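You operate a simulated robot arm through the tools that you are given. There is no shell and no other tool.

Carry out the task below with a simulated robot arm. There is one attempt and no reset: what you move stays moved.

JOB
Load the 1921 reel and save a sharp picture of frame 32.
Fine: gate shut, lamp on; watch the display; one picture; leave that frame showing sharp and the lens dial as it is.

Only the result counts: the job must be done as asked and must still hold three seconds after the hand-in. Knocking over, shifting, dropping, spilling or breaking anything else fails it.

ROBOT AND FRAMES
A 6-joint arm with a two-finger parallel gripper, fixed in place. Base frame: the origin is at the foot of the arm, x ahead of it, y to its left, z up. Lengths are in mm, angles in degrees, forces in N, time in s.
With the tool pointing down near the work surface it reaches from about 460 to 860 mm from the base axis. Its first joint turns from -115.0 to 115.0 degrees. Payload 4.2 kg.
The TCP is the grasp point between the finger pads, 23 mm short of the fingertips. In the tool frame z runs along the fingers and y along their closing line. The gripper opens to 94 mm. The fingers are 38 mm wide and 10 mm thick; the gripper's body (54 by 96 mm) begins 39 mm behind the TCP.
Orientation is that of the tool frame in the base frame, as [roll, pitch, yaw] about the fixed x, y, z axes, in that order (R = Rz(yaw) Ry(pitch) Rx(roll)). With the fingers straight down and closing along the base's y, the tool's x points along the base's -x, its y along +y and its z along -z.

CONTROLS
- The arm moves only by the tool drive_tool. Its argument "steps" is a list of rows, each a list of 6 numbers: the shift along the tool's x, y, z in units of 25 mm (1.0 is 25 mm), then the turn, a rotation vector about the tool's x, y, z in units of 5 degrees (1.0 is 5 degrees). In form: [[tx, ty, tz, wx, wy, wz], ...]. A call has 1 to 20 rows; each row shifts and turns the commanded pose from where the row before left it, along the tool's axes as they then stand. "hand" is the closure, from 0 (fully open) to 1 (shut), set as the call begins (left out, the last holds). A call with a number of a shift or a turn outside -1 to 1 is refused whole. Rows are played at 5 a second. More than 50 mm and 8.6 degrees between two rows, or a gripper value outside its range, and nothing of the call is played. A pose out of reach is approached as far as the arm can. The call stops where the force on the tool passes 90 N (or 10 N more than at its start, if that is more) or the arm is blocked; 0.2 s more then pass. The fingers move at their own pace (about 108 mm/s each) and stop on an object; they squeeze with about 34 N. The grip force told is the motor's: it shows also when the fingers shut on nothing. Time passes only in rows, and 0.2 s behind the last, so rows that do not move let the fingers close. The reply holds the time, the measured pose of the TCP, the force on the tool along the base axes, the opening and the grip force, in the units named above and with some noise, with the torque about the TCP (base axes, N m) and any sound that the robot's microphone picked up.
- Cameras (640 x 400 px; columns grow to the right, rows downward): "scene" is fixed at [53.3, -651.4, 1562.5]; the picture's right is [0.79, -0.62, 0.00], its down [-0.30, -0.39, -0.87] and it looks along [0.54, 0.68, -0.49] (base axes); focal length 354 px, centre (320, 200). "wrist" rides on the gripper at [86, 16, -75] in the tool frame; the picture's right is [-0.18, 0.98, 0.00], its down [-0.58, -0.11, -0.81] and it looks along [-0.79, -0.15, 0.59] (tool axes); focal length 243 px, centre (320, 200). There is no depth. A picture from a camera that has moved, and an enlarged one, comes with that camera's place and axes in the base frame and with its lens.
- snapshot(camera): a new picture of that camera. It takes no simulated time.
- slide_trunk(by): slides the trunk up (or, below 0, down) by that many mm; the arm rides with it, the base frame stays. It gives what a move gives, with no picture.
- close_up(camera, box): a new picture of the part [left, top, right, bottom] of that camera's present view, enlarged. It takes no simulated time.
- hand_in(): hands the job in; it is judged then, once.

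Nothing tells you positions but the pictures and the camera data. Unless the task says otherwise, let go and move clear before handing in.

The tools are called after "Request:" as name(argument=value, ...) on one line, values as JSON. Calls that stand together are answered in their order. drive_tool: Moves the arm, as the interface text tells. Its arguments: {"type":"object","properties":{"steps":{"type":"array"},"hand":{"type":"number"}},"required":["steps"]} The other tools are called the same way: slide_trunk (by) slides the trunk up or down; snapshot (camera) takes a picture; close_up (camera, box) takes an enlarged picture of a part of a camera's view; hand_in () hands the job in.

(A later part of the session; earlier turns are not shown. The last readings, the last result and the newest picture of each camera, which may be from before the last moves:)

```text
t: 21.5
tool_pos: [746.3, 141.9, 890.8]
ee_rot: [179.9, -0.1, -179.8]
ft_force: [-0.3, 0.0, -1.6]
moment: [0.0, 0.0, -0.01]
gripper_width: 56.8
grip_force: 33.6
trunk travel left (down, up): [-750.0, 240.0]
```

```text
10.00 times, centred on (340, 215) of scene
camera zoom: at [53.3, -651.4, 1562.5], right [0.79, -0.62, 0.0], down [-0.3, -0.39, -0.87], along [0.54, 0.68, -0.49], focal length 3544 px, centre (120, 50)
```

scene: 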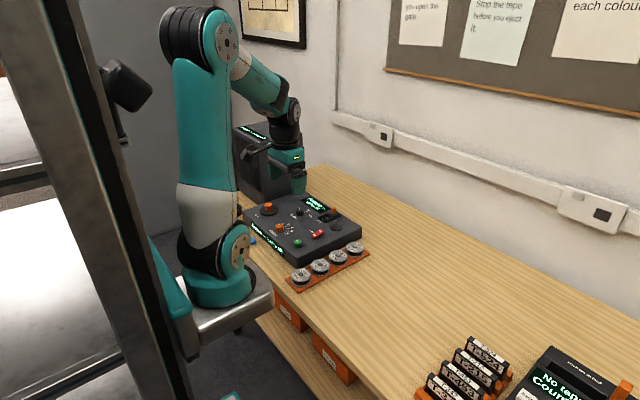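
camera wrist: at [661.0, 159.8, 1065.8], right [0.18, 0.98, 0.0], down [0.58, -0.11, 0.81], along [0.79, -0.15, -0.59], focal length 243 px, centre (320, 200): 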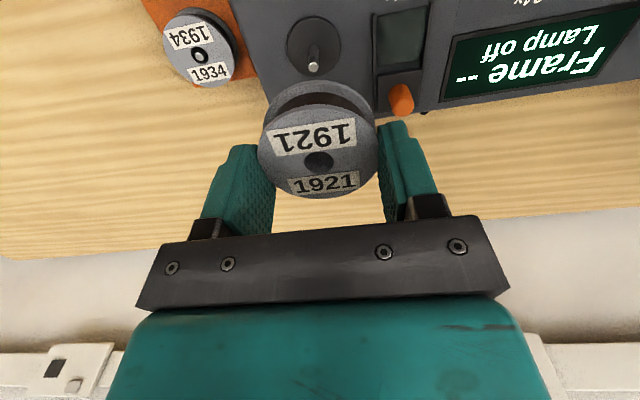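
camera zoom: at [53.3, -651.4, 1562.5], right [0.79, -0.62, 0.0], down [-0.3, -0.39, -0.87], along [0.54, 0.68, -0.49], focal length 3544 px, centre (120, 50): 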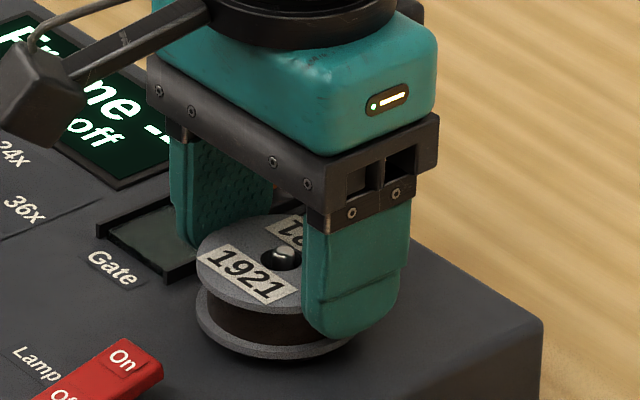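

The pin protrudes through the hole and the reel is nearly down on the disc. I'll lower until light contact.

Request:
drive_tool(steps=[[0, 0, 0.05, 0, 0, 0], [0, 0, 0.05, 0, 0, 0]])

Request:
drive_tool(steps=[[0, 0, 0.04, 0, 0, 0], [0, 0, 0.04, 0, 0, 0]])

Request:
close_up(camera="scene", box=[320, 195, 360, 235])

```text
t: 22.1
tool_pos: [747.0, 140.8, 888.1]
ee_rot: [-180.0, -0.1, -179.7]
ft_force: [0.9, 0.6, -0.8]
moment: [-0.01, -0.01, 0.0]
gripper_width: 57.2
grip_force: 34.7
trunk travel left (down, up): [-750.0, 240.0]
```

```text
t: 22.7
tool_pos: [745.8, 140.7, 887.3]
ee_rot: [180.0, 0.0, -179.9]
ft_force: [-1.3, -0.9, 6.8]
moment: [-0.03, 0.08, 0.03]
gripper_width: 57.2
grip_force: 34.6
trunk travel left (down, up): [-750.0, 240.0]
```

```text
10.00 times, centred on (340, 215) of scene
camera zoom: at [53.3, -651.4, 1562.5], right [0.79, -0.62, 0.0], down [-0.3, -0.39, -0.87], along [0.54, 0.68, -0.49], focal length 3544 px, centre (120, 50)
```

zoom: 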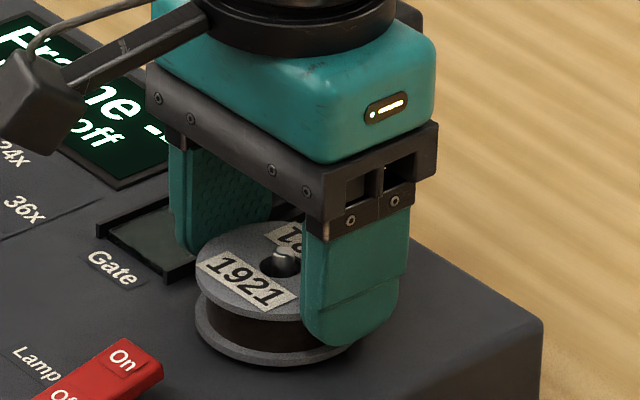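

The reel is seated (7 N upward on contact). I'll open slightly and rise straight up.

Request:
drive_tool(steps=[[0, 0, 0, 0, 0, 0], [0, 0, 0, 0, 0, 0]], hand=0.31)

Request:
drive_tool(steps=[[0, 0, -0.2, 0, 0, 0], [0, 0, -0.4, 0, 0, 0], [0, 0, -1, 0, 0, 0], [0, 0, -1, 0, 0, 0], [0.4, 0, -0.8, 0, 0, 0]])

Request:
snapshot(camera="wrist")

Request:
close_up(camera="scene", box=[230, 170, 390, 290])

```text
t: 23.3
tool_pos: [746.7, 141.0, 884.9]
ee_rot: [-180.0, -0.1, -179.8]
ft_force: [0.0, -0.8, -0.2]
moment: [0.0, 0.0, 0.02]
gripper_width: 64.9
grip_force: 0.0
trunk travel left (down, up): [-750.0, 240.0]
```

```text
t: 24.5
tool_pos: [737.3, 139.1, 970.6]
ee_rot: [180.0, -0.2, -179.9]
ft_force: [0.2, -1.5, 0.2]
moment: [0.01, 0.03, 0.01]
gripper_width: 64.9
grip_force: 0.1
trunk travel left (down, up): [-750.0, 240.0]
```

```text
taken
camera wrist: at [649.2, 154.9, 1044.8], right [0.18, 0.98, 0.0], down [0.58, -0.11, 0.81], along [0.79, -0.15, -0.59], focal length 243 px, centre (320, 200)
```

wrist: 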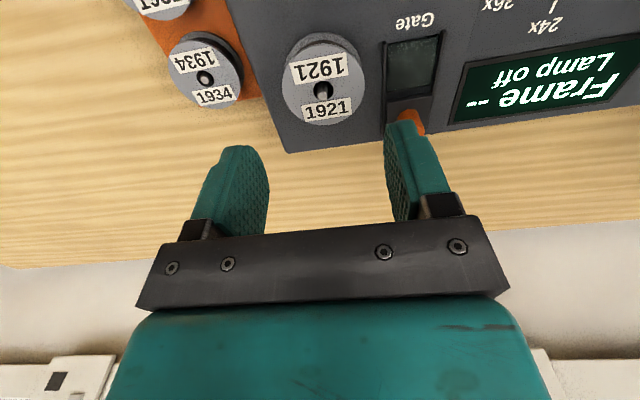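

```text
3.33 times, centred on (310, 230) of scene
camera zoom: at [53.3, -651.4, 1562.5], right [0.79, -0.62, 0.0], down [-0.3, -0.39, -0.87], along [0.54, 0.68, -0.49], focal length 1181 px, centre (353, 100)
```

zoom: 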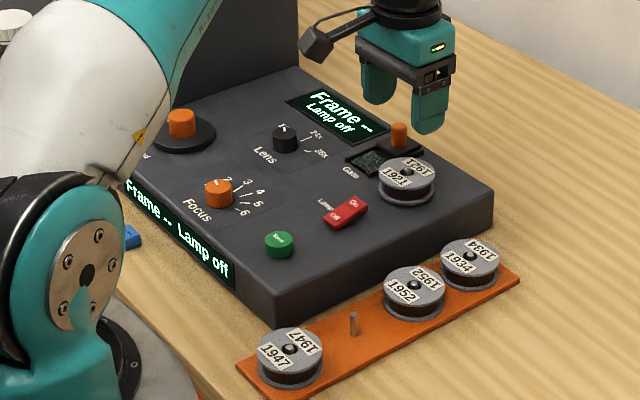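

The 1921 reel sits flat on the spindle. Next I'll close the gate by gripping its orange handle at about (786, 203) and sliding it toward me; I'll go above it first.

Request:
drive_tool(steps=[[-0.6, 0.7, 0, 0, 0, 0], [-0.6, 0.7, 0, 0, 0, 0], [-0.5, 0.7, 0, 0, 0, 0], [-0.2, 0.4, 0, 0, 0, 0], [0, 0, 0, 0, 0, 0]], hand=0.62)

Request:
close_up(camera="wrist", box=[220, 0, 420, 200])

Request:
close_up(camera="scene", box=[310, 170, 370, 240])

```text
t: 25.7
tool_pos: [783.6, 203.4, 970.1]
ee_rot: [-179.8, -0.2, -179.8]
ft_force: [0.4, -0.4, 0.1]
moment: [-0.02, -0.01, 0.0]
gripper_width: 35.7
grip_force: 0.2
trunk travel left (down, up): [-750.0, 240.0]
```

```text
2.00 times, centred on (320, 100) of wrist
camera zoom: at [696.1, 218.7, 1044.6], right [0.18, 0.98, 0.0], down [0.58, -0.11, 0.81], along [0.79, -0.15, -0.59], focal length 485 px, centre (320, 400)
```

zoom: 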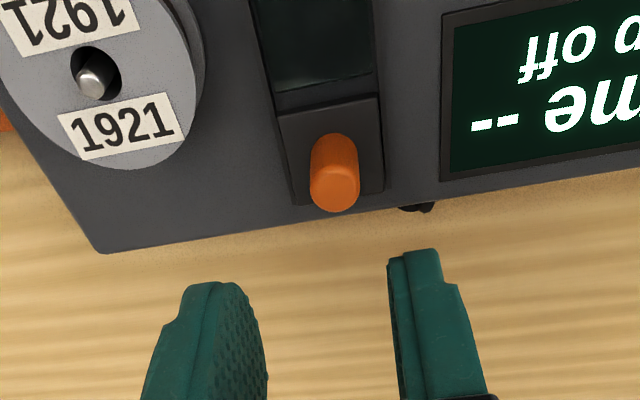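

```text
5.71 times, centred on (340, 205) of scene
camera zoom: at [53.3, -651.4, 1562.5], right [0.79, -0.62, 0.0], down [-0.3, -0.39, -0.87], along [0.54, 0.68, -0.49], focal length 2025 px, centre (206, 171)
```

zoom: 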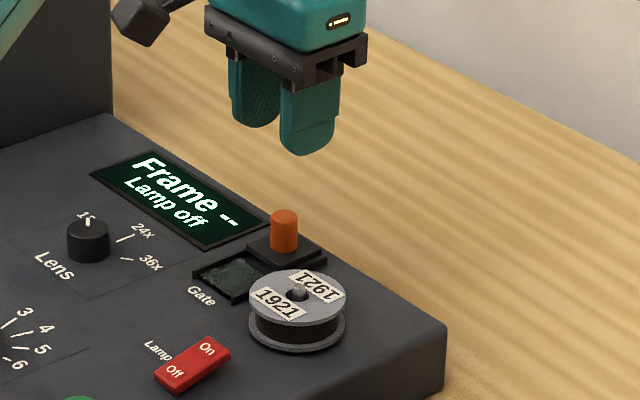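

The handle is about 5 mm in x and 4 mm in y from the tool axis. Correcting and descending around it.

Request:
drive_tool(steps=[[-0.2, 0.15, 0.6, 0, 0, 0], [0, 0, 0.8, 0, 0, 0], [0, 0, 0.8, 0, 0, 0], [0, 0, 0.5, 0, 0, 0], [0, 0, 0, 0, 0, 0]])

Request:
close_up(camera="wrist", box=[220, 50, 420, 250])

Request:
close_up(camera="scene", box=[310, 180, 360, 230])

```text
t: 26.9
tool_pos: [787.5, 207.4, 903.2]
ee_rot: [180.0, -0.1, -179.8]
ft_force: [1.5, -0.9, 0.5]
moment: [-0.01, -0.01, 0.0]
gripper_width: 35.7
grip_force: 0.1
trunk travel left (down, up): [-750.0, 240.0]
```

```text
2.00 times, centred on (320, 150) of wrist
camera zoom: at [700.5, 222.0, 977.5], right [0.18, 0.98, 0.0], down [0.58, -0.11, 0.81], along [0.79, -0.15, -0.59], focal length 485 px, centre (320, 300)
```

zoom: 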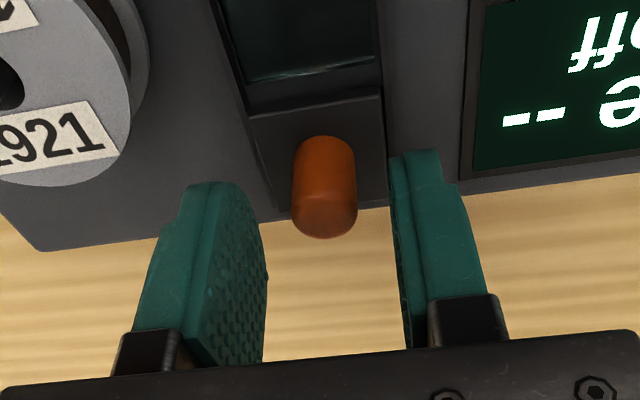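

```text
8.00 times, centred on (335, 205) of scene
camera zoom: at [53.3, -651.4, 1562.5], right [0.79, -0.62, 0.0], down [-0.3, -0.39, -0.87], along [0.54, 0.68, -0.49], focal length 2835 px, centre (200, 160)
```

zoom: 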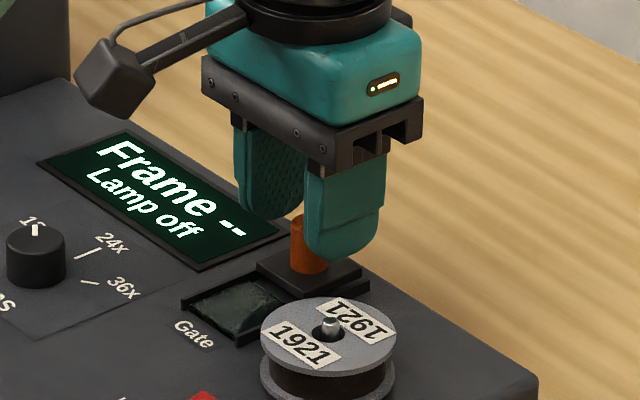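

The handle is between the fingers. Descending 10 mm and closing on it.

Request:
drive_tool(steps=[[0, 0.05, 0.2, 0, 0, 0], [0, 0, 0.2, 0, 0, 0]])

Request:
drive_tool(steps=[[0, 0, 0, 0, 0, 0], [0, 0, 0, 0, 0, 0]], hand=1)

Request:
close_up(camera="scene", box=[310, 180, 360, 230])

```text
t: 27.5
tool_pos: [788.4, 209.0, 892.5]
ee_rot: [-180.0, -0.1, -179.8]
ft_force: [-0.1, 0.2, 0.2]
moment: [-0.04, -0.02, -0.03]
gripper_width: 35.7
grip_force: 0.1
trunk travel left (down, up): [-750.0, 240.0]
```

```text
t: 28.1
tool_pos: [789.6, 208.0, 892.3]
ee_rot: [-179.9, -0.2, -179.9]
ft_force: [0.2, -3.1, 0.7]
moment: [-0.08, 0.04, -0.01]
gripper_width: 16.0
grip_force: 44.8
trunk travel left (down, up): [-750.0, 240.0]
```

```text
8.00 times, centred on (335, 205) of scene
camera zoom: at [53.3, -651.4, 1562.5], right [0.79, -0.62, 0.0], down [-0.3, -0.39, -0.87], along [0.54, 0.68, -0.49], focal length 2835 px, centre (200, 160)
```

zoom: 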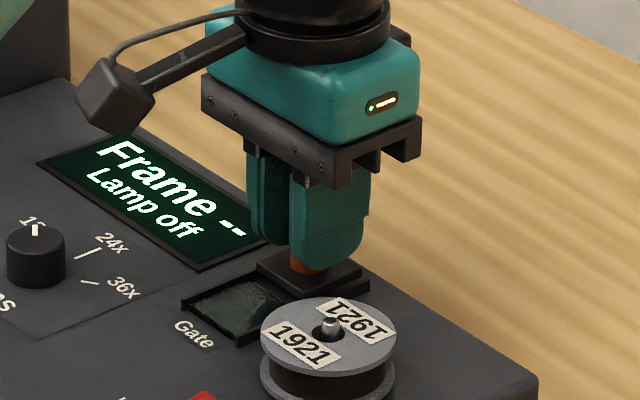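

Handle gripped. Sliding it toward −x in small steps.

Request:
drive_tool(steps=[[0.2, 0, 0, 0, 0, 0], [0.2, 0, 0, 0, 0, 0], [0.2, 0, 0, 0, 0, 0], [0.2, 0, 0, 0, 0, 0]])

Request:
close_up(camera="scene", box=[310, 180, 360, 230])

```text
t: 29.1
tool_pos: [767.4, 209.0, 893.0]
ee_rot: [180.0, -0.1, -179.8]
ft_force: [-0.5, -5.2, 7.0]
moment: [-0.16, 0.11, 0.0]
gripper_width: 16.2
grip_force: 45.2
trunk travel left (down, up): [-750.0, 240.0]
```

```text
8.00 times, centred on (335, 205) of scene
camera zoom: at [53.3, -651.4, 1562.5], right [0.79, -0.62, 0.0], down [-0.3, -0.39, -0.87], along [0.54, 0.68, -0.49], focal length 2835 px, centre (200, 160)
```

zoom: 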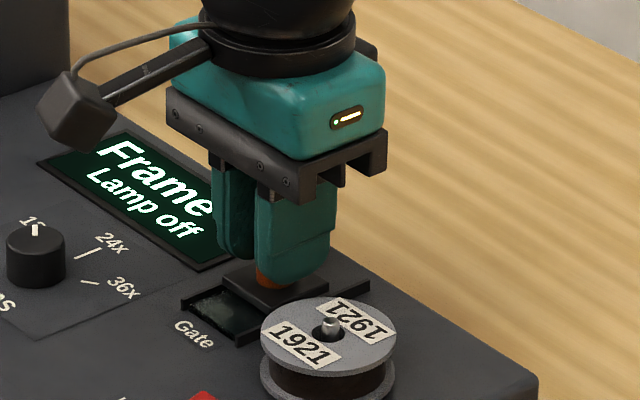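

The gate slides freely. Continuing until it reaches its end stop.

Request:
drive_tool(steps=[[0.15, 0, 0, 0, 0, 0], [0.15, 0, 0, 0, 0, 0], [0.1, 0, 0, 0, 0, 0]])

Request:
close_up(camera="scene", box=[310, 180, 360, 230])

```text
t: 29.9
tool_pos: [759.0, 208.0, 893.5]
ee_rot: [-180.0, -0.1, -179.7]
ft_force: [0.0, -3.2, 5.2]
moment: [-0.08, -0.22, 0.03]
gripper_width: 16.4
grip_force: 45.0
trunk travel left (down, up): [-750.0, 240.0]
```

```text
8.00 times, centred on (335, 205) of scene
camera zoom: at [53.3, -651.4, 1562.5], right [0.79, -0.62, 0.0], down [-0.3, -0.39, -0.87], along [0.54, 0.68, -0.49], focal length 2835 px, centre (200, 160)
```

zoom: 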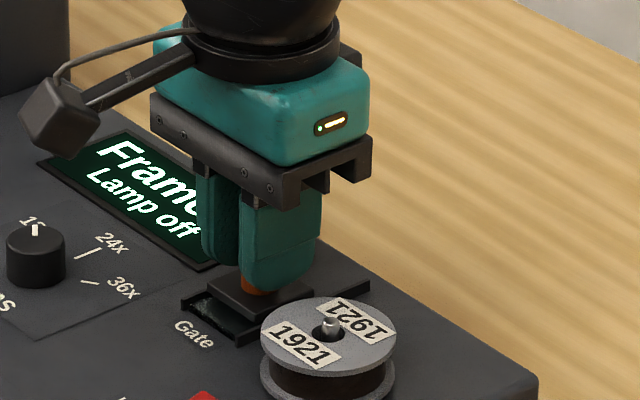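

Request:
drive_tool(steps=[[0.12, 0, 0, 0, 0, 0], [0.12, 0, 0, 0, 0, 0], [0.12, 0, 0, 0, 0, 0]])

Request:
close_up(camera="scene", box=[310, 180, 360, 230])

```text
t: 30.7
tool_pos: [749.9, 208.4, 893.0]
ee_rot: [-179.9, -0.1, -179.9]
ft_force: [-1.5, -4.7, 6.8]
moment: [-0.14, 0.28, -0.01]
gripper_width: 16.5
grip_force: 45.2
trunk travel left (down, up): [-750.0, 240.0]
```

```text
8.00 times, centred on (335, 205) of scene
camera zoom: at [53.3, -651.4, 1562.5], right [0.79, -0.62, 0.0], down [-0.3, -0.39, -0.87], along [0.54, 0.68, -0.49], focal length 2835 px, centre (200, 160)
```

zoom: 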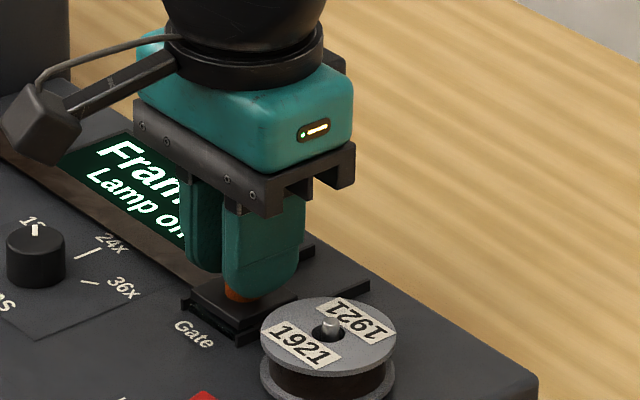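

A film strip has appeared alongside the gate, so it is engaging. A couple more millimetres to make sure it reaches the stop.

Request:
drive_tool(steps=[[0.06, 0, 0, 0, 0, 0], [0.06, 0, 0, 0, 0, 0]])

Request:
close_up(camera="scene", box=[250, 170, 370, 250])

Request:
snapshot(camera="wrist")

```text
t: 31.3
tool_pos: [747.6, 209.2, 893.2]
ee_rot: [180.0, 0.0, -179.9]
ft_force: [6.9, -4.7, 0.6]
moment: [-0.08, 0.05, -0.02]
gripper_width: 16.4
grip_force: 45.2
trunk travel left (down, up): [-750.0, 240.0]
```

```text
5.00 times, centred on (310, 210) of scene
camera zoom: at [53.3, -651.4, 1562.5], right [0.79, -0.62, 0.0], down [-0.3, -0.39, -0.87], along [0.54, 0.68, -0.49], focal length 1772 px, centre (370, 150)
```

zoom: 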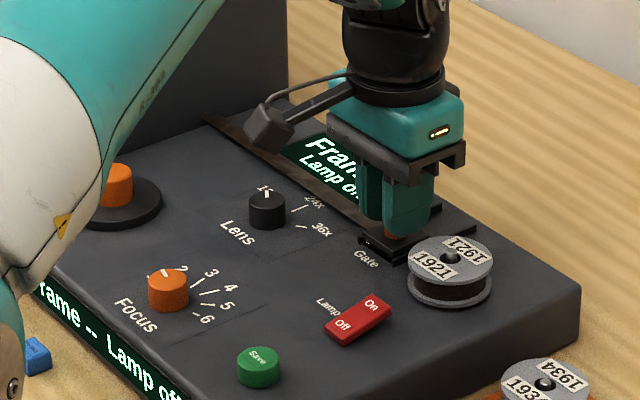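

```text
taken
camera wrist: at [660.2, 222.8, 967.3], right [0.18, 0.98, 0.0], down [0.58, -0.11, 0.81], along [0.79, -0.15, -0.59], focal length 243 px, centre (320, 200)
```

wrist: 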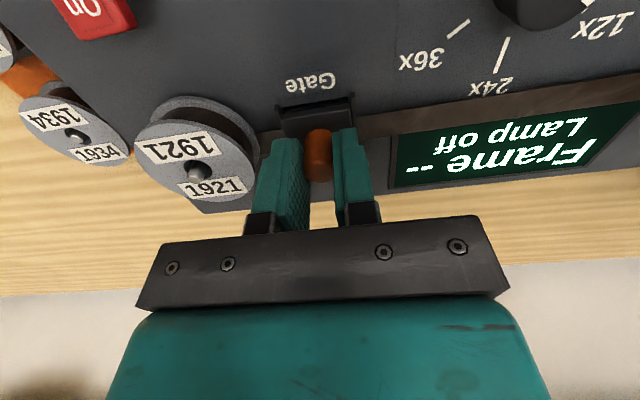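

The gate hit its stop (7 N) and the film is threaded across to the wind side. I'll release, rise, and turn 90° above the lamp rocker near (682, 148).

Request:
drive_tool(steps=[[0, 0, 0, 0, 0, 0], [0, 0, 0, 0, 0, 0]], hand=0.66)

Request:
drive_tool(steps=[[0, 0, -0.4, 0, 0, 0], [0, 0, -0.8, 0, 0, 0], [0, 0, -1, 0, 0, 0], [0.6, -0.6, -0.8, 0, 0, 0], [0.6, -0.6, 0, 0, 0, 0], [0.6, -0.6, 0, 0, 0, 0], [0.6, -0.6, 0, 0, 0, 0]])

Request:
snapshot(camera="scene")

Request:
snapshot(camera="wrist")

```text
t: 31.9
tool_pos: [746.0, 208.7, 892.6]
ee_rot: [-180.0, -0.2, -179.8]
ft_force: [0.4, 0.5, 0.0]
moment: [-0.03, -0.02, 0.0]
gripper_width: 32.1
grip_force: 0.1
trunk travel left (down, up): [-750.0, 240.0]
```

```text
t: 33.5
tool_pos: [686.7, 147.7, 968.5]
ee_rot: [-179.9, -0.1, -179.8]
ft_force: [0.8, 0.3, -0.4]
moment: [-0.02, 0.02, -0.01]
gripper_width: 32.1
grip_force: 0.1
trunk travel left (down, up): [-750.0, 240.0]
```

```text
taken
```

scene: 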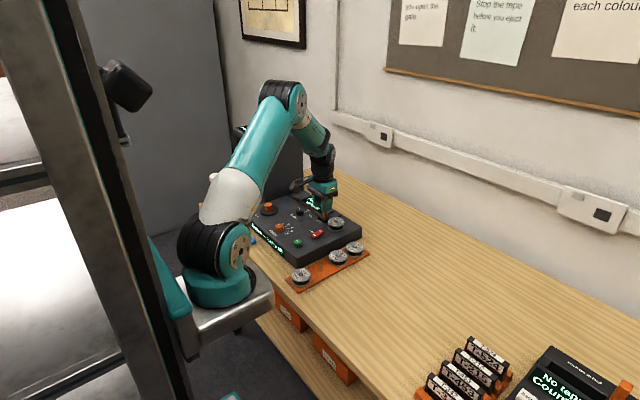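

```text
taken
camera wrist: at [600.0, 162.3, 1042.4], right [0.18, 0.98, 0.0], down [0.58, -0.11, 0.81], along [0.79, -0.15, -0.59], focal length 243 px, centre (320, 200)
```

wrist: 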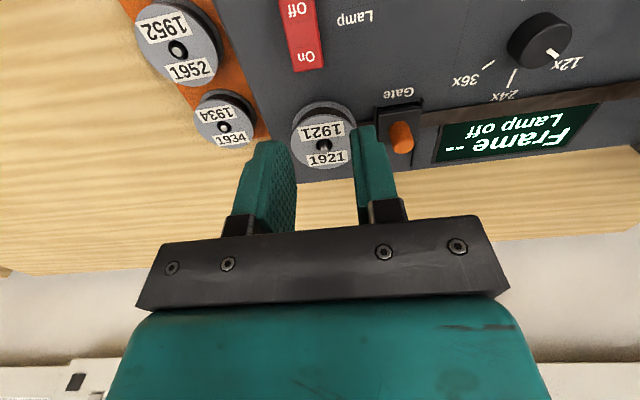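

Rotating 90° with the fingers closing, then re-checking the rocker from the new viewpoint.

Request:
drive_tool(steps=[[0.1, -0.18, 0, 0, 0, -1], [0, 0, 0, 0, 0, -1], [0, 0, 0, 0, 0, -1], [0, 0, 0, 0, 0, -1], [0, 0, 0, 0, 0, -1], [0, 0, 0, 0, 0, -1], [0, 0, 0, 0, 0, -1], [0, 0, 0, 0, 0, -1], [0, 0, 0, 0, 0, -1], [0, 0, 0, 0, 0, -1], [0, 0, 0, 0, 0, -1], [0, 0, 0, 0, 0, -1], [0, 0, 0, 0, 0, -1], [0, 0, 0, 0, 0, -1], [0, 0, 0, 0, 0, -1], [0, 0, 0, 0, 0, -1], [0, 0, 0, 0, 0, -1], [0, 0, 0, 0, 0, -1]], hand=1)

Request:
snapshot(camera="wrist")

Request:
close_up(camera="scene", box=[290, 170, 360, 250])

```text
t: 37.3
tool_pos: [686.0, 142.8, 969.1]
ee_rot: [179.8, 0.0, -89.7]
ft_force: [0.5, -0.8, -0.5]
moment: [0.0, -0.02, -0.01]
gripper_width: 0.0
grip_force: 33.5
trunk travel left (down, up): [-750.0, 240.0]
```

```text
taken
camera wrist: at [668.5, 55.8, 1042.9], right [-0.98, 0.18, 0.0], down [0.11, 0.58, 0.81], along [0.14, 0.79, -0.59], focal length 243 px, centre (320, 200)
```

wrist: 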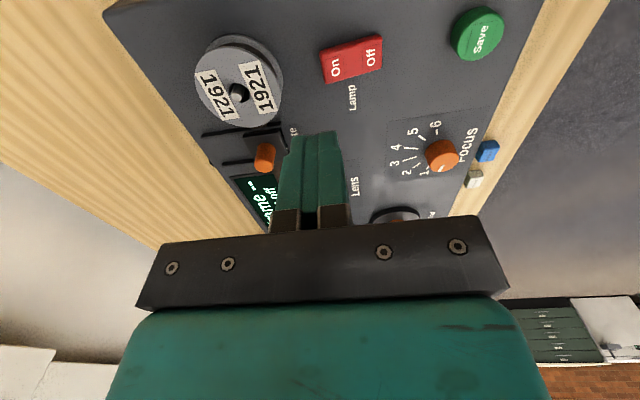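

```text
5.00 times, centred on (325, 210) of scene
camera zoom: at [53.3, -651.4, 1562.5], right [0.79, -0.62, 0.0], down [-0.3, -0.39, -0.87], along [0.54, 0.68, -0.49], focal length 1772 px, centre (295, 150)
```

zoom: 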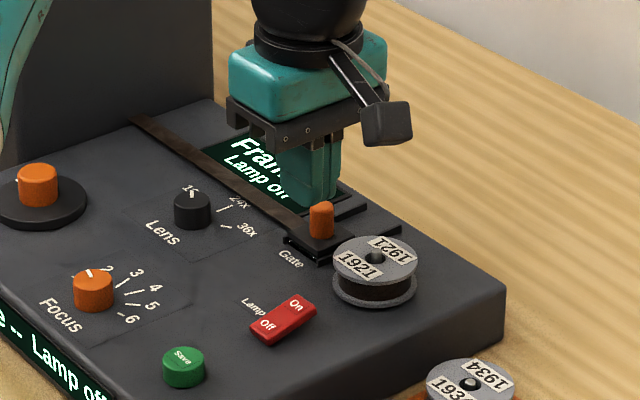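

The rocker runs from "On" at x≈680 to "Off" at x≈650, y≈141. I'll position the closed fingertips over the On end and descend.

Request:
drive_tool(steps=[[0.03, 0.32, 0.6, 0, 0, 0], [0, 0, 0.8, 0, 0, 0], [0, 0, 0.8, 0, 0, 0], [0, 0, 0.4, 0, 0, 0], [0, 0, 0, 0, 0, 0]])

Request:
snapshot(camera="wrist")

Request:
close_up(camera="scene", box=[295, 190, 345, 240])

```text
t: 38.5
tool_pos: [675.5, 142.5, 902.9]
ee_rot: [179.9, 0.0, -89.8]
ft_force: [-0.8, -0.4, -1.6]
moment: [0.01, 0.0, 0.01]
gripper_width: 0.2
grip_force: 34.0
trunk travel left (down, up): [-750.0, 240.0]
```

```text
taken
camera wrist: at [659.5, 54.9, 977.6], right [-0.98, 0.18, 0.0], down [0.11, 0.58, 0.81], along [0.14, 0.79, -0.59], focal length 243 px, centre (320, 200)
```

wrist: 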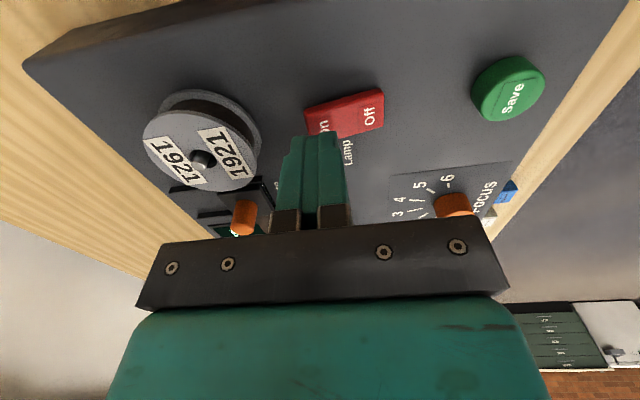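

```text
8.00 times, centred on (320, 215) of scene
camera zoom: at [53.3, -651.4, 1562.5], right [0.79, -0.62, 0.0], down [-0.3, -0.39, -0.87], along [0.54, 0.68, -0.49], focal length 2835 px, centre (320, 80)
```

zoom: 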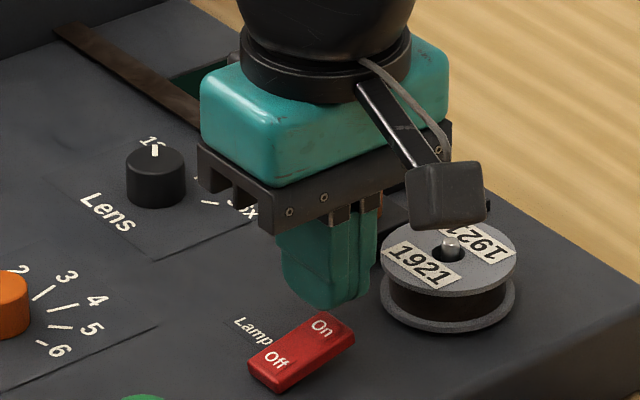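

The fingertips are right over the On label. Lowering gently to press it.

Request:
drive_tool(steps=[[0.06, 0, 0.16, 0, 0, 0], [0, 0, 0.16, 0, 0, 0], [0, 0, 0.08, 0, 0, 0]])

Request:
drive_tool(steps=[[0, 0, 0.08, 0, 0, 0], [0, 0, 0.06, 0, 0, 0]])

Request:
close_up(camera="scene", box=[295, 190, 345, 240])

```text
t: 39.3
tool_pos: [676.8, 141.7, 894.4]
ee_rot: [179.8, 0.0, -89.8]
ft_force: [-0.4, -0.7, 1.3]
moment: [-0.02, 0.03, -0.01]
gripper_width: 0.1
grip_force: 34.4
trunk travel left (down, up): [-750.0, 240.0]
```

```text
t: 39.9
tool_pos: [677.1, 141.5, 891.4]
ee_rot: [179.9, -0.1, -89.8]
ft_force: [1.2, 0.7, 1.1]
moment: [0.01, -0.05, 0.0]
gripper_width: 0.0
grip_force: 34.4
trunk travel left (down, up): [-750.0, 240.0]
```

```text
8.00 times, centred on (320, 215) of scene
camera zoom: at [53.3, -651.4, 1562.5], right [0.79, -0.62, 0.0], down [-0.3, -0.39, -0.87], along [0.54, 0.68, -0.49], focal length 2835 px, centre (320, 80)
```

zoom: 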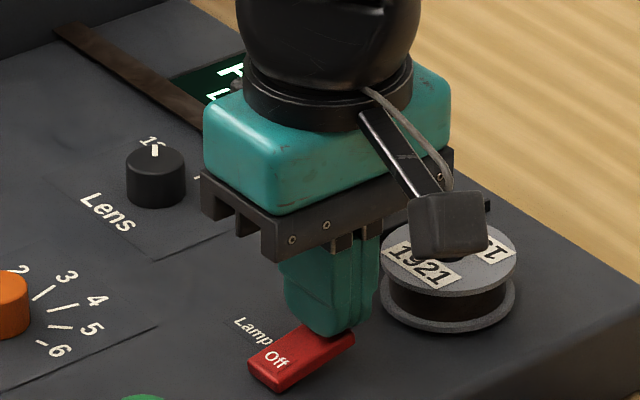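

Request:
drive_tool(steps=[[0, 0, 0.06, 0, 0, 0], [0, 0, 0.06, 0, 0, 0]])

Request:
drive_tool(steps=[[0, 0, 0.06, 0, 0, 0], [0, 0, 0.06, 0, 0, 0]])

Request:
close_up(camera="scene", box=[240, 190, 345, 260])

```text
t: 40.5
tool_pos: [675.6, 140.4, 885.7]
ee_rot: [179.9, -0.1, -89.8]
ft_force: [0.8, -0.8, 0.0]
moment: [-0.03, 0.03, -0.04]
gripper_width: 0.0
grip_force: 34.4
trunk travel left (down, up): [-750.0, 240.0]
```

```text
t: 41.1
tool_pos: [676.0, 142.2, 886.3]
ee_rot: [180.0, 0.0, -90.0]
ft_force: [-4.5, -3.8, 16.6]
moment: [-0.13, 0.25, 0.02]
gripper_width: 0.0
grip_force: 34.0
trunk travel left (down, up): [-750.0, 240.0]
```

```text
5.71 times, centred on (292, 225) of scene
camera zoom: at [53.3, -651.4, 1562.5], right [0.79, -0.62, 0.0], down [-0.3, -0.39, -0.87], along [0.54, 0.68, -0.49], focal length 2025 px, centre (477, 57)
```

zoom: 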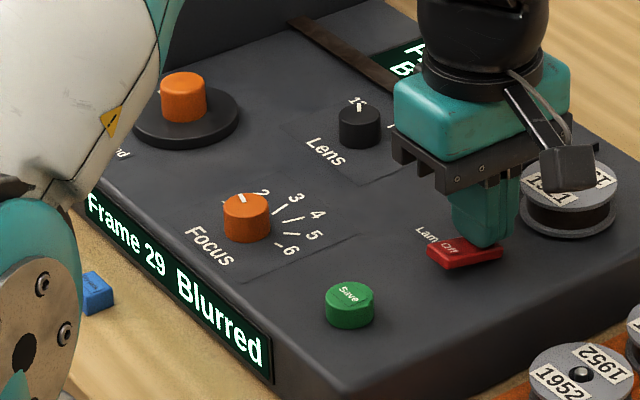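

The lamp is on and the display reads "Frame 29 Blurred". Next is winding to frame 32; I'll rise and move over to the Wind knob near (616, 386).

Request:
drive_tool(steps=[[0, 0, -0.4, 0, 0, 0], [0, 0, -1, 0, 0, 0], [0, 0, -1, 0, 0, 0], [0, 0, -1, 0, 0, 0], [-1, 0.24, -0.3, 0, 0, 0], [-1, 0.24, 0, 0, 0, 0], [-1, 0.24, 0, 0, 0, 0], [-1, 0.24, 0, 0, 0, 0], [-1, 0.24, 0, 0, 0, 0], [-1, 0.24, 0, 0, 0, 0], [-1, 0.24, 0, 0, 0, 0], [-1, 0.24, 0, 0, 0, 0], [-0.7, 0.24, 0, 0, 0, 0], [0, 0, 0, 0, 0, 0]])

Request:
snapshot(camera="wrist")

Request:
close_up(camera="scene", box=[230, 150, 350, 260])

```text
t: 44.1
tool_pos: [621.5, 359.0, 975.3]
ee_rot: [179.8, -0.2, -89.8]
ft_force: [0.6, 0.8, 0.2]
moment: [0.0, -0.01, -0.01]
gripper_width: 0.1
grip_force: 33.8
trunk travel left (down, up): [-750.0, 240.0]
```

```text
taken
camera wrist: at [604.5, 272.4, 1049.3], right [-0.98, 0.18, 0.0], down [0.11, 0.58, 0.81], along [0.15, 0.79, -0.59], focal length 243 px, centre (320, 200)
```

wrist: 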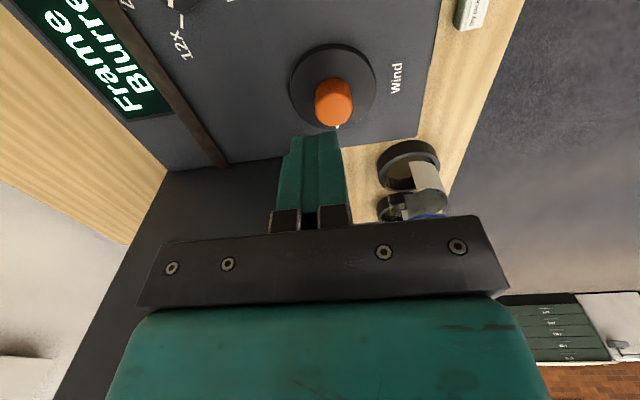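

```text
3.64 times, centred on (290, 205) of scene
camera zoom: at [53.3, -651.4, 1562.5], right [0.79, -0.62, 0.0], down [-0.3, -0.39, -0.87], along [0.54, 0.68, -0.49], focal length 1289 px, centre (429, 182)
```

zoom: 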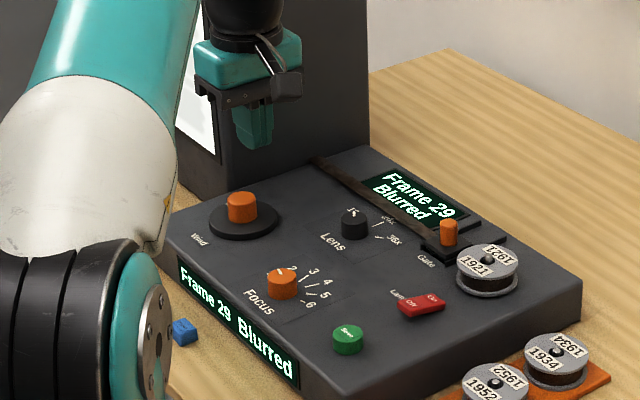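

The wind knob is centred near (617, 384). I'll move over it with the fingers open about 50 mm and lower part-way.

Request:
drive_tool(steps=[[-1, 0.18, 0, 0, 0, 0], [0, 0, 0.7, 0, 0, 0], [0, 0, 0.9, 0, 0, 0], [0, 0, 0, 0, 0, 0]], hand=0.45)

Request:
snapshot(camera="wrist")

Request:
close_up(camera="scene", box=[240, 170, 310, 230])

```text
t: 45.1
tool_pos: [619.3, 382.5, 935.4]
ee_rot: [179.8, 0.0, -89.8]
ft_force: [-0.3, 0.0, 0.3]
moment: [-0.01, -0.04, 0.02]
gripper_width: 51.6
grip_force: 0.0
trunk travel left (down, up): [-750.0, 240.0]
```

```text
taken
camera wrist: at [601.6, 295.5, 1010.3], right [-0.98, 0.18, 0.0], down [0.11, 0.58, 0.81], along [0.15, 0.79, -0.59], focal length 243 px, centre (320, 200)
```

wrist: 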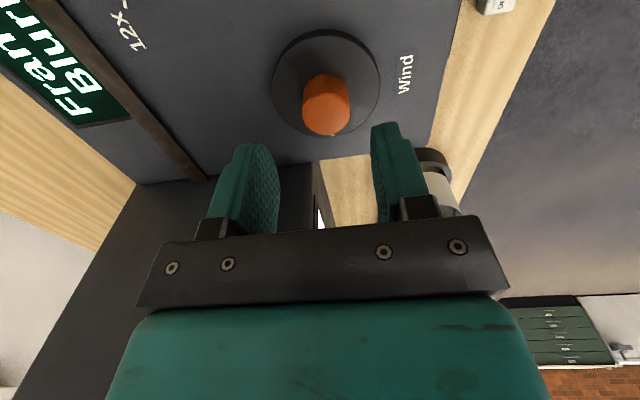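

```text
6.67 times, centred on (275, 200) of scene
camera zoom: at [53.3, -651.4, 1562.5], right [0.79, -0.62, 0.0], down [-0.3, -0.39, -0.87], along [0.54, 0.68, -0.49], focal length 2362 px, centre (620, 200)
```

zoom: 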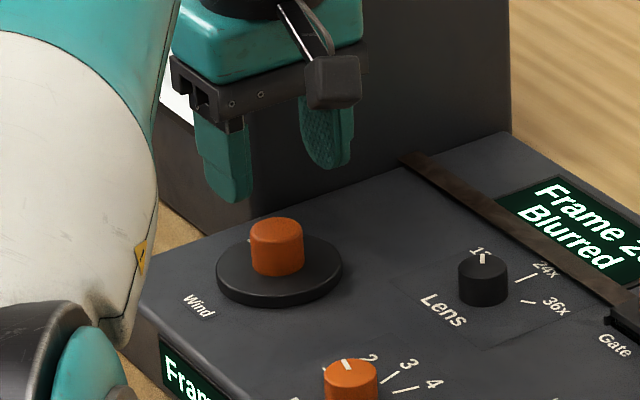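

A small correction of (−3.5, +2.5) mm, then down around the knob.

Request:
drive_tool(steps=[[-0.1, 0.14, 0.6, 0, 0, 0], [0, 0, 0.6, 0, 0, 0], [0, 0, 0.2, 0, 0, 0], [0, 0, 0, 0, 0, 0]])

Request:
snapshot(camera="wrist")

Request:
close_up(camera="scene", box=[240, 170, 310, 230])

```text
t: 46.1
tool_pos: [614.7, 387.1, 900.0]
ee_rot: [179.9, -0.1, -89.9]
ft_force: [0.3, -0.6, -0.1]
moment: [-0.01, -0.01, 0.03]
gripper_width: 51.6
grip_force: 0.2
trunk travel left (down, up): [-750.0, 240.0]
```

```text
taken
camera wrist: at [597.2, 298.6, 975.4], right [-0.98, 0.18, 0.0], down [0.11, 0.58, 0.81], along [0.15, 0.79, -0.59], focal length 243 px, centre (320, 200)
```

wrist: 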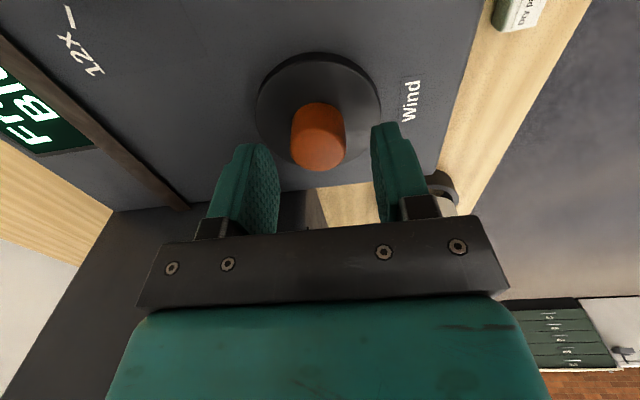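

```text
6.67 times, centred on (275, 200) of scene
camera zoom: at [53.3, -651.4, 1562.5], right [0.79, -0.62, 0.0], down [-0.3, -0.39, -0.87], along [0.54, 0.68, -0.49], focal length 2362 px, centre (620, 200)
```

zoom: 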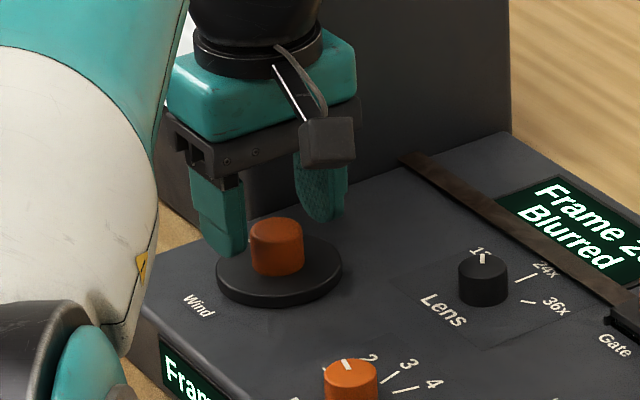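

The knob is centred between the fingers. Down 9 mm and grip it.

Request:
drive_tool(steps=[[0, 0, 0.2, 0, 0, 0], [0, 0, 0.16, 0, 0, 0]])

Request:
drive_tool(steps=[[0, 0, 0, 0, 0, 0], [0, 0, 0, 0, 0, 0], [0, 0, 0, 0, 0, 0]], hand=1)

Request:
close_up(camera="scene", box=[240, 170, 350, 260])

```text
t: 46.7
tool_pos: [613.7, 386.7, 891.5]
ee_rot: [179.8, -0.1, -89.8]
ft_force: [0.5, 0.0, -0.2]
moment: [0.0, -0.01, 0.01]
gripper_width: 51.9
grip_force: 0.0
trunk travel left (down, up): [-750.0, 240.0]
```

```text
t: 47.5
tool_pos: [614.2, 385.4, 891.9]
ee_rot: [179.8, 0.0, -90.0]
ft_force: [7.4, 1.7, -4.1]
moment: [0.22, -0.25, 0.01]
gripper_width: 29.0
grip_force: 45.1
trunk travel left (down, up): [-750.0, 240.0]
```

```text
4.44 times, centred on (295, 215) of scene
camera zoom: at [53.3, -651.4, 1562.5], right [0.79, -0.62, 0.0], down [-0.3, -0.39, -0.87], along [0.54, 0.68, -0.49], focal length 1575 px, centre (431, 133)
```

zoom: 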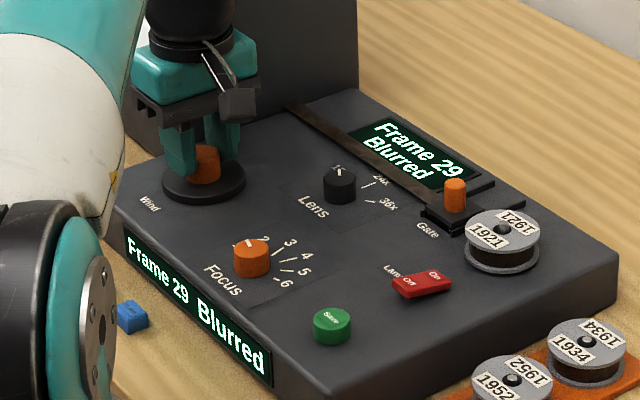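

Knob gripped at 29 mm. I'll turn clockwise (from above) 10° and watch the frame number.

Request:
drive_tool(steps=[[0, 0, 0, 0, 0, 1], [0, 0, 0, 0, 0, 1]])

Request:
close_up(camera="scene", box=[240, 170, 350, 260])

```text
t: 48.1
tool_pos: [614.8, 386.3, 891.8]
ee_rot: [179.8, 0.0, -100.0]
ft_force: [13.3, 3.9, -4.9]
moment: [-0.2, -0.22, -0.02]
gripper_width: 29.0
grip_force: 44.8
trunk travel left (down, up): [-750.0, 240.0]
```

```text
4.44 times, centred on (295, 215) of scene
camera zoom: at [53.3, -651.4, 1562.5], right [0.79, -0.62, 0.0], down [-0.3, -0.39, -0.87], along [0.54, 0.68, -0.49], focal length 1575 px, centre (431, 133)
```

zoom: 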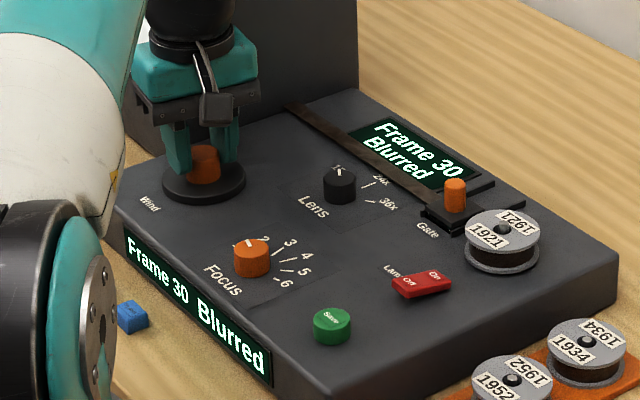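

Frame 30 now — this direction advances. Continuing 10°.

Request:
drive_tool(steps=[[0, 0, 0, 0, 0, 1], [0, 0, 0, 0, 0, 1]])

Request:
close_up(camera="scene", box=[240, 170, 350, 260])

```text
t: 48.7
tool_pos: [615.6, 385.5, 891.6]
ee_rot: [-179.9, -0.1, -110.0]
ft_force: [17.5, 2.0, -3.1]
moment: [-0.13, -0.32, 0.01]
gripper_width: 29.1
grip_force: 45.5
trunk travel left (down, up): [-750.0, 240.0]
```

```text
4.44 times, centred on (295, 215) of scene
camera zoom: at [53.3, -651.4, 1562.5], right [0.79, -0.62, 0.0], down [-0.3, -0.39, -0.87], along [0.54, 0.68, -0.49], focal length 1575 px, centre (431, 133)
```

zoom: 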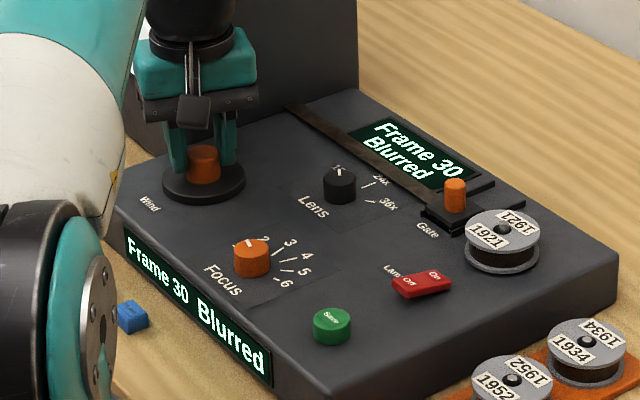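

Still 30; some side force is building from a slight off-centre grip, so I'll shift +2 mm in x while turning on.

Request:
drive_tool(steps=[[-0.027, -0.075, 0, 0, 0, 0], [0, 0, 0, 0, 0, 1]])

Request:
close_up(camera="scene", box=[240, 170, 350, 260])

```text
t: 49.3
tool_pos: [615.1, 385.8, 891.9]
ee_rot: [179.9, -0.2, -114.7]
ft_force: [5.1, -0.1, -3.3]
moment: [0.31, -0.21, 0.05]
gripper_width: 28.8
grip_force: 44.8
trunk travel left (down, up): [-750.0, 240.0]
```

```text
4.44 times, centred on (295, 215) of scene
camera zoom: at [53.3, -651.4, 1562.5], right [0.79, -0.62, 0.0], down [-0.3, -0.39, -0.87], along [0.54, 0.68, -0.49], focal length 1575 px, centre (431, 133)
```

zoom: 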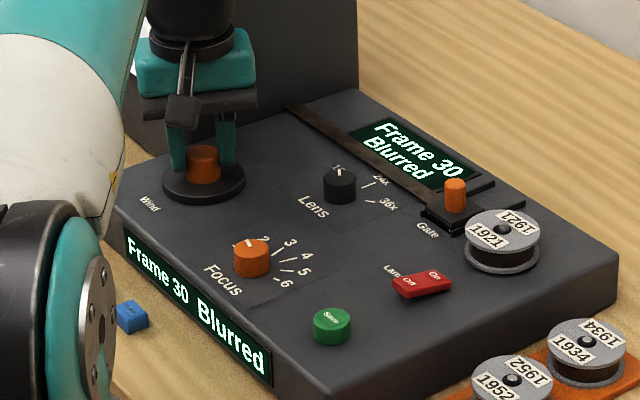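

Request:
drive_tool(steps=[[0, 0, 0, 0, 0, 1]])

Request:
close_up(camera="scene", box=[240, 170, 350, 260])

```text
t: 49.7
tool_pos: [614.6, 386.1, 891.3]
ee_rot: [180.0, -0.2, -119.9]
ft_force: [1.1, -1.0, 0.2]
moment: [-0.3, 0.21, 0.0]
gripper_width: 28.8
grip_force: 45.0
trunk travel left (down, up): [-750.0, 240.0]
```

```text
4.44 times, centred on (295, 215) of scene
camera zoom: at [53.3, -651.4, 1562.5], right [0.79, -0.62, 0.0], down [-0.3, -0.39, -0.87], along [0.54, 0.68, -0.49], focal length 1575 px, centre (431, 133)
```

zoom: 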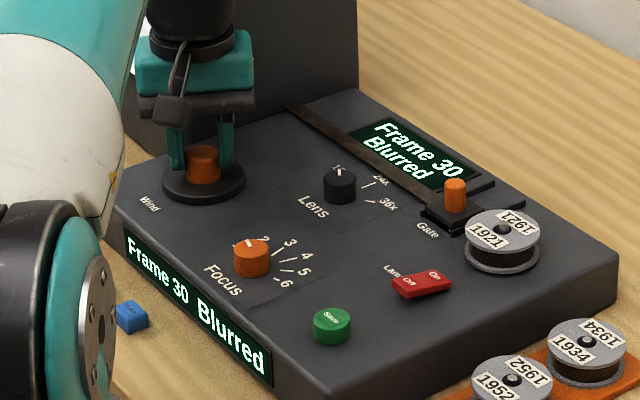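

Request:
drive_tool(steps=[[0, 0, 0, 0, 0, 1], [0, 0, 0, 0, 0, 1]])

Request:
close_up(camera="scene", box=[240, 170, 350, 260])

```text
t: 50.3
tool_pos: [615.6, 385.8, 891.6]
ee_rot: [-180.0, -0.2, -129.9]
ft_force: [-6.4, -7.1, 2.1]
moment: [-0.09, 0.08, -0.01]
gripper_width: 28.8
grip_force: 44.9
trunk travel left (down, up): [-750.0, 240.0]
```

```text
4.44 times, centred on (295, 215) of scene
camera zoom: at [53.3, -651.4, 1562.5], right [0.79, -0.62, 0.0], down [-0.3, -0.39, -0.87], along [0.54, 0.68, -0.49], focal length 1575 px, centre (431, 133)
```

zoom: 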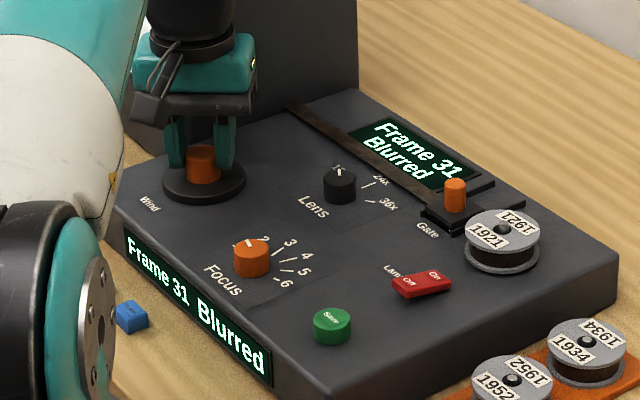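

Frame 31 after 40°, so about 30° per frame. Relieving the side force slightly and continuing.

Request:
drive_tool(steps=[[0.04, 0, 0, 0, 0, 1], [0, 0, 0, 0, 0, 1], [0, 0, 0, 0, 0, 1], [0, 0, 0, 0, 0, 1], [0, 0, 0, 0, 0, 1]])

Request:
close_up(camera="scene", box=[240, 170, 350, 260])

```text
t: 51.5
tool_pos: [616.0, 386.3, 890.8]
ee_rot: [-180.0, -0.1, -155.0]
ft_force: [2.0, 3.1, -7.1]
moment: [0.55, -0.8, 0.01]
gripper_width: 28.8
grip_force: 45.0
trunk travel left (down, up): [-750.0, 240.0]
```

```text
4.44 times, centred on (295, 215) of scene
camera zoom: at [53.3, -651.4, 1562.5], right [0.79, -0.62, 0.0], down [-0.3, -0.39, -0.87], along [0.54, 0.68, -0.49], focal length 1575 px, centre (431, 133)
```

zoom: 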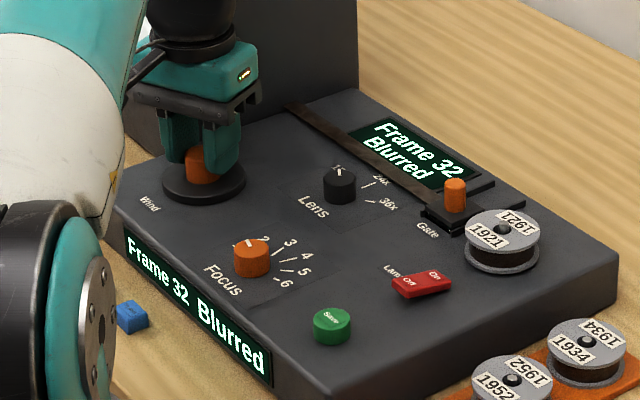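

Frame 32 is showing. I'll add one 5° step to sit nearer the middle of the frame, then check and release.

Request:
drive_tool(steps=[[0, 0, 0, 0, 0, 1], [0, 0, 0, 0, 0, 0.6], [0, 0, 0, 0, 0, 0]])

Request:
close_up(camera="scene", box=[240, 170, 350, 260])

```text
t: 52.3
tool_pos: [615.3, 385.3, 890.9]
ee_rot: [180.0, 0.0, -162.9]
ft_force: [3.4, 5.6, -6.6]
moment: [0.26, -0.43, 0.0]
gripper_width: 28.8
grip_force: 44.7
trunk travel left (down, up): [-750.0, 240.0]
```

```text
4.44 times, centred on (295, 215) of scene
camera zoom: at [53.3, -651.4, 1562.5], right [0.79, -0.62, 0.0], down [-0.3, -0.39, -0.87], along [0.54, 0.68, -0.49], focal length 1575 px, centre (431, 133)
```

zoom: 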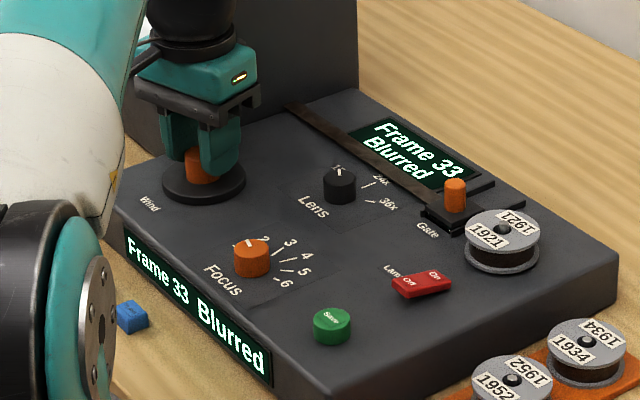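

That stepped to 33, so it is about 20° per frame (centres at 20° multiples). Turning back 13° puts frame 32 in the middle.

Request:
drive_tool(steps=[[0, 0, 0, 0, 0, -1], [0, 0, 0, 0, 0, -1], [0, 0, 0, 0, 0, -0.6], [0, 0, 0, 0, 0, 0]])

Request:
close_up(camera="scene", box=[240, 170, 350, 260])

```text
t: 53.3
tool_pos: [615.5, 384.9, 892.3]
ee_rot: [-179.9, -0.3, -149.9]
ft_force: [4.3, 5.6, -9.2]
moment: [0.17, -0.14, -0.01]
gripper_width: 28.8
grip_force: 45.1
trunk travel left (down, up): [-750.0, 240.0]
```

```text
4.44 times, centred on (295, 215) of scene
camera zoom: at [53.3, -651.4, 1562.5], right [0.79, -0.62, 0.0], down [-0.3, -0.39, -0.87], along [0.54, 0.68, -0.49], focal length 1575 px, centre (431, 133)
```

zoom: 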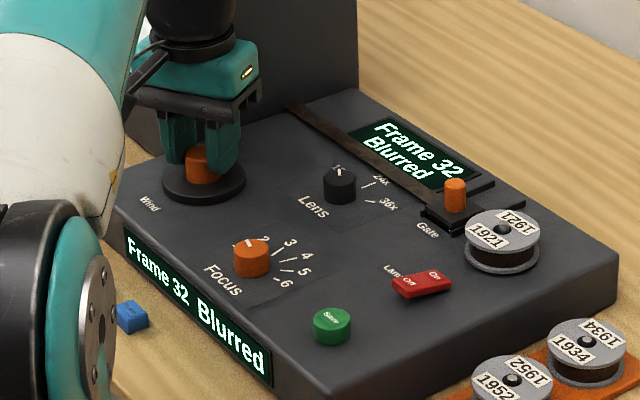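

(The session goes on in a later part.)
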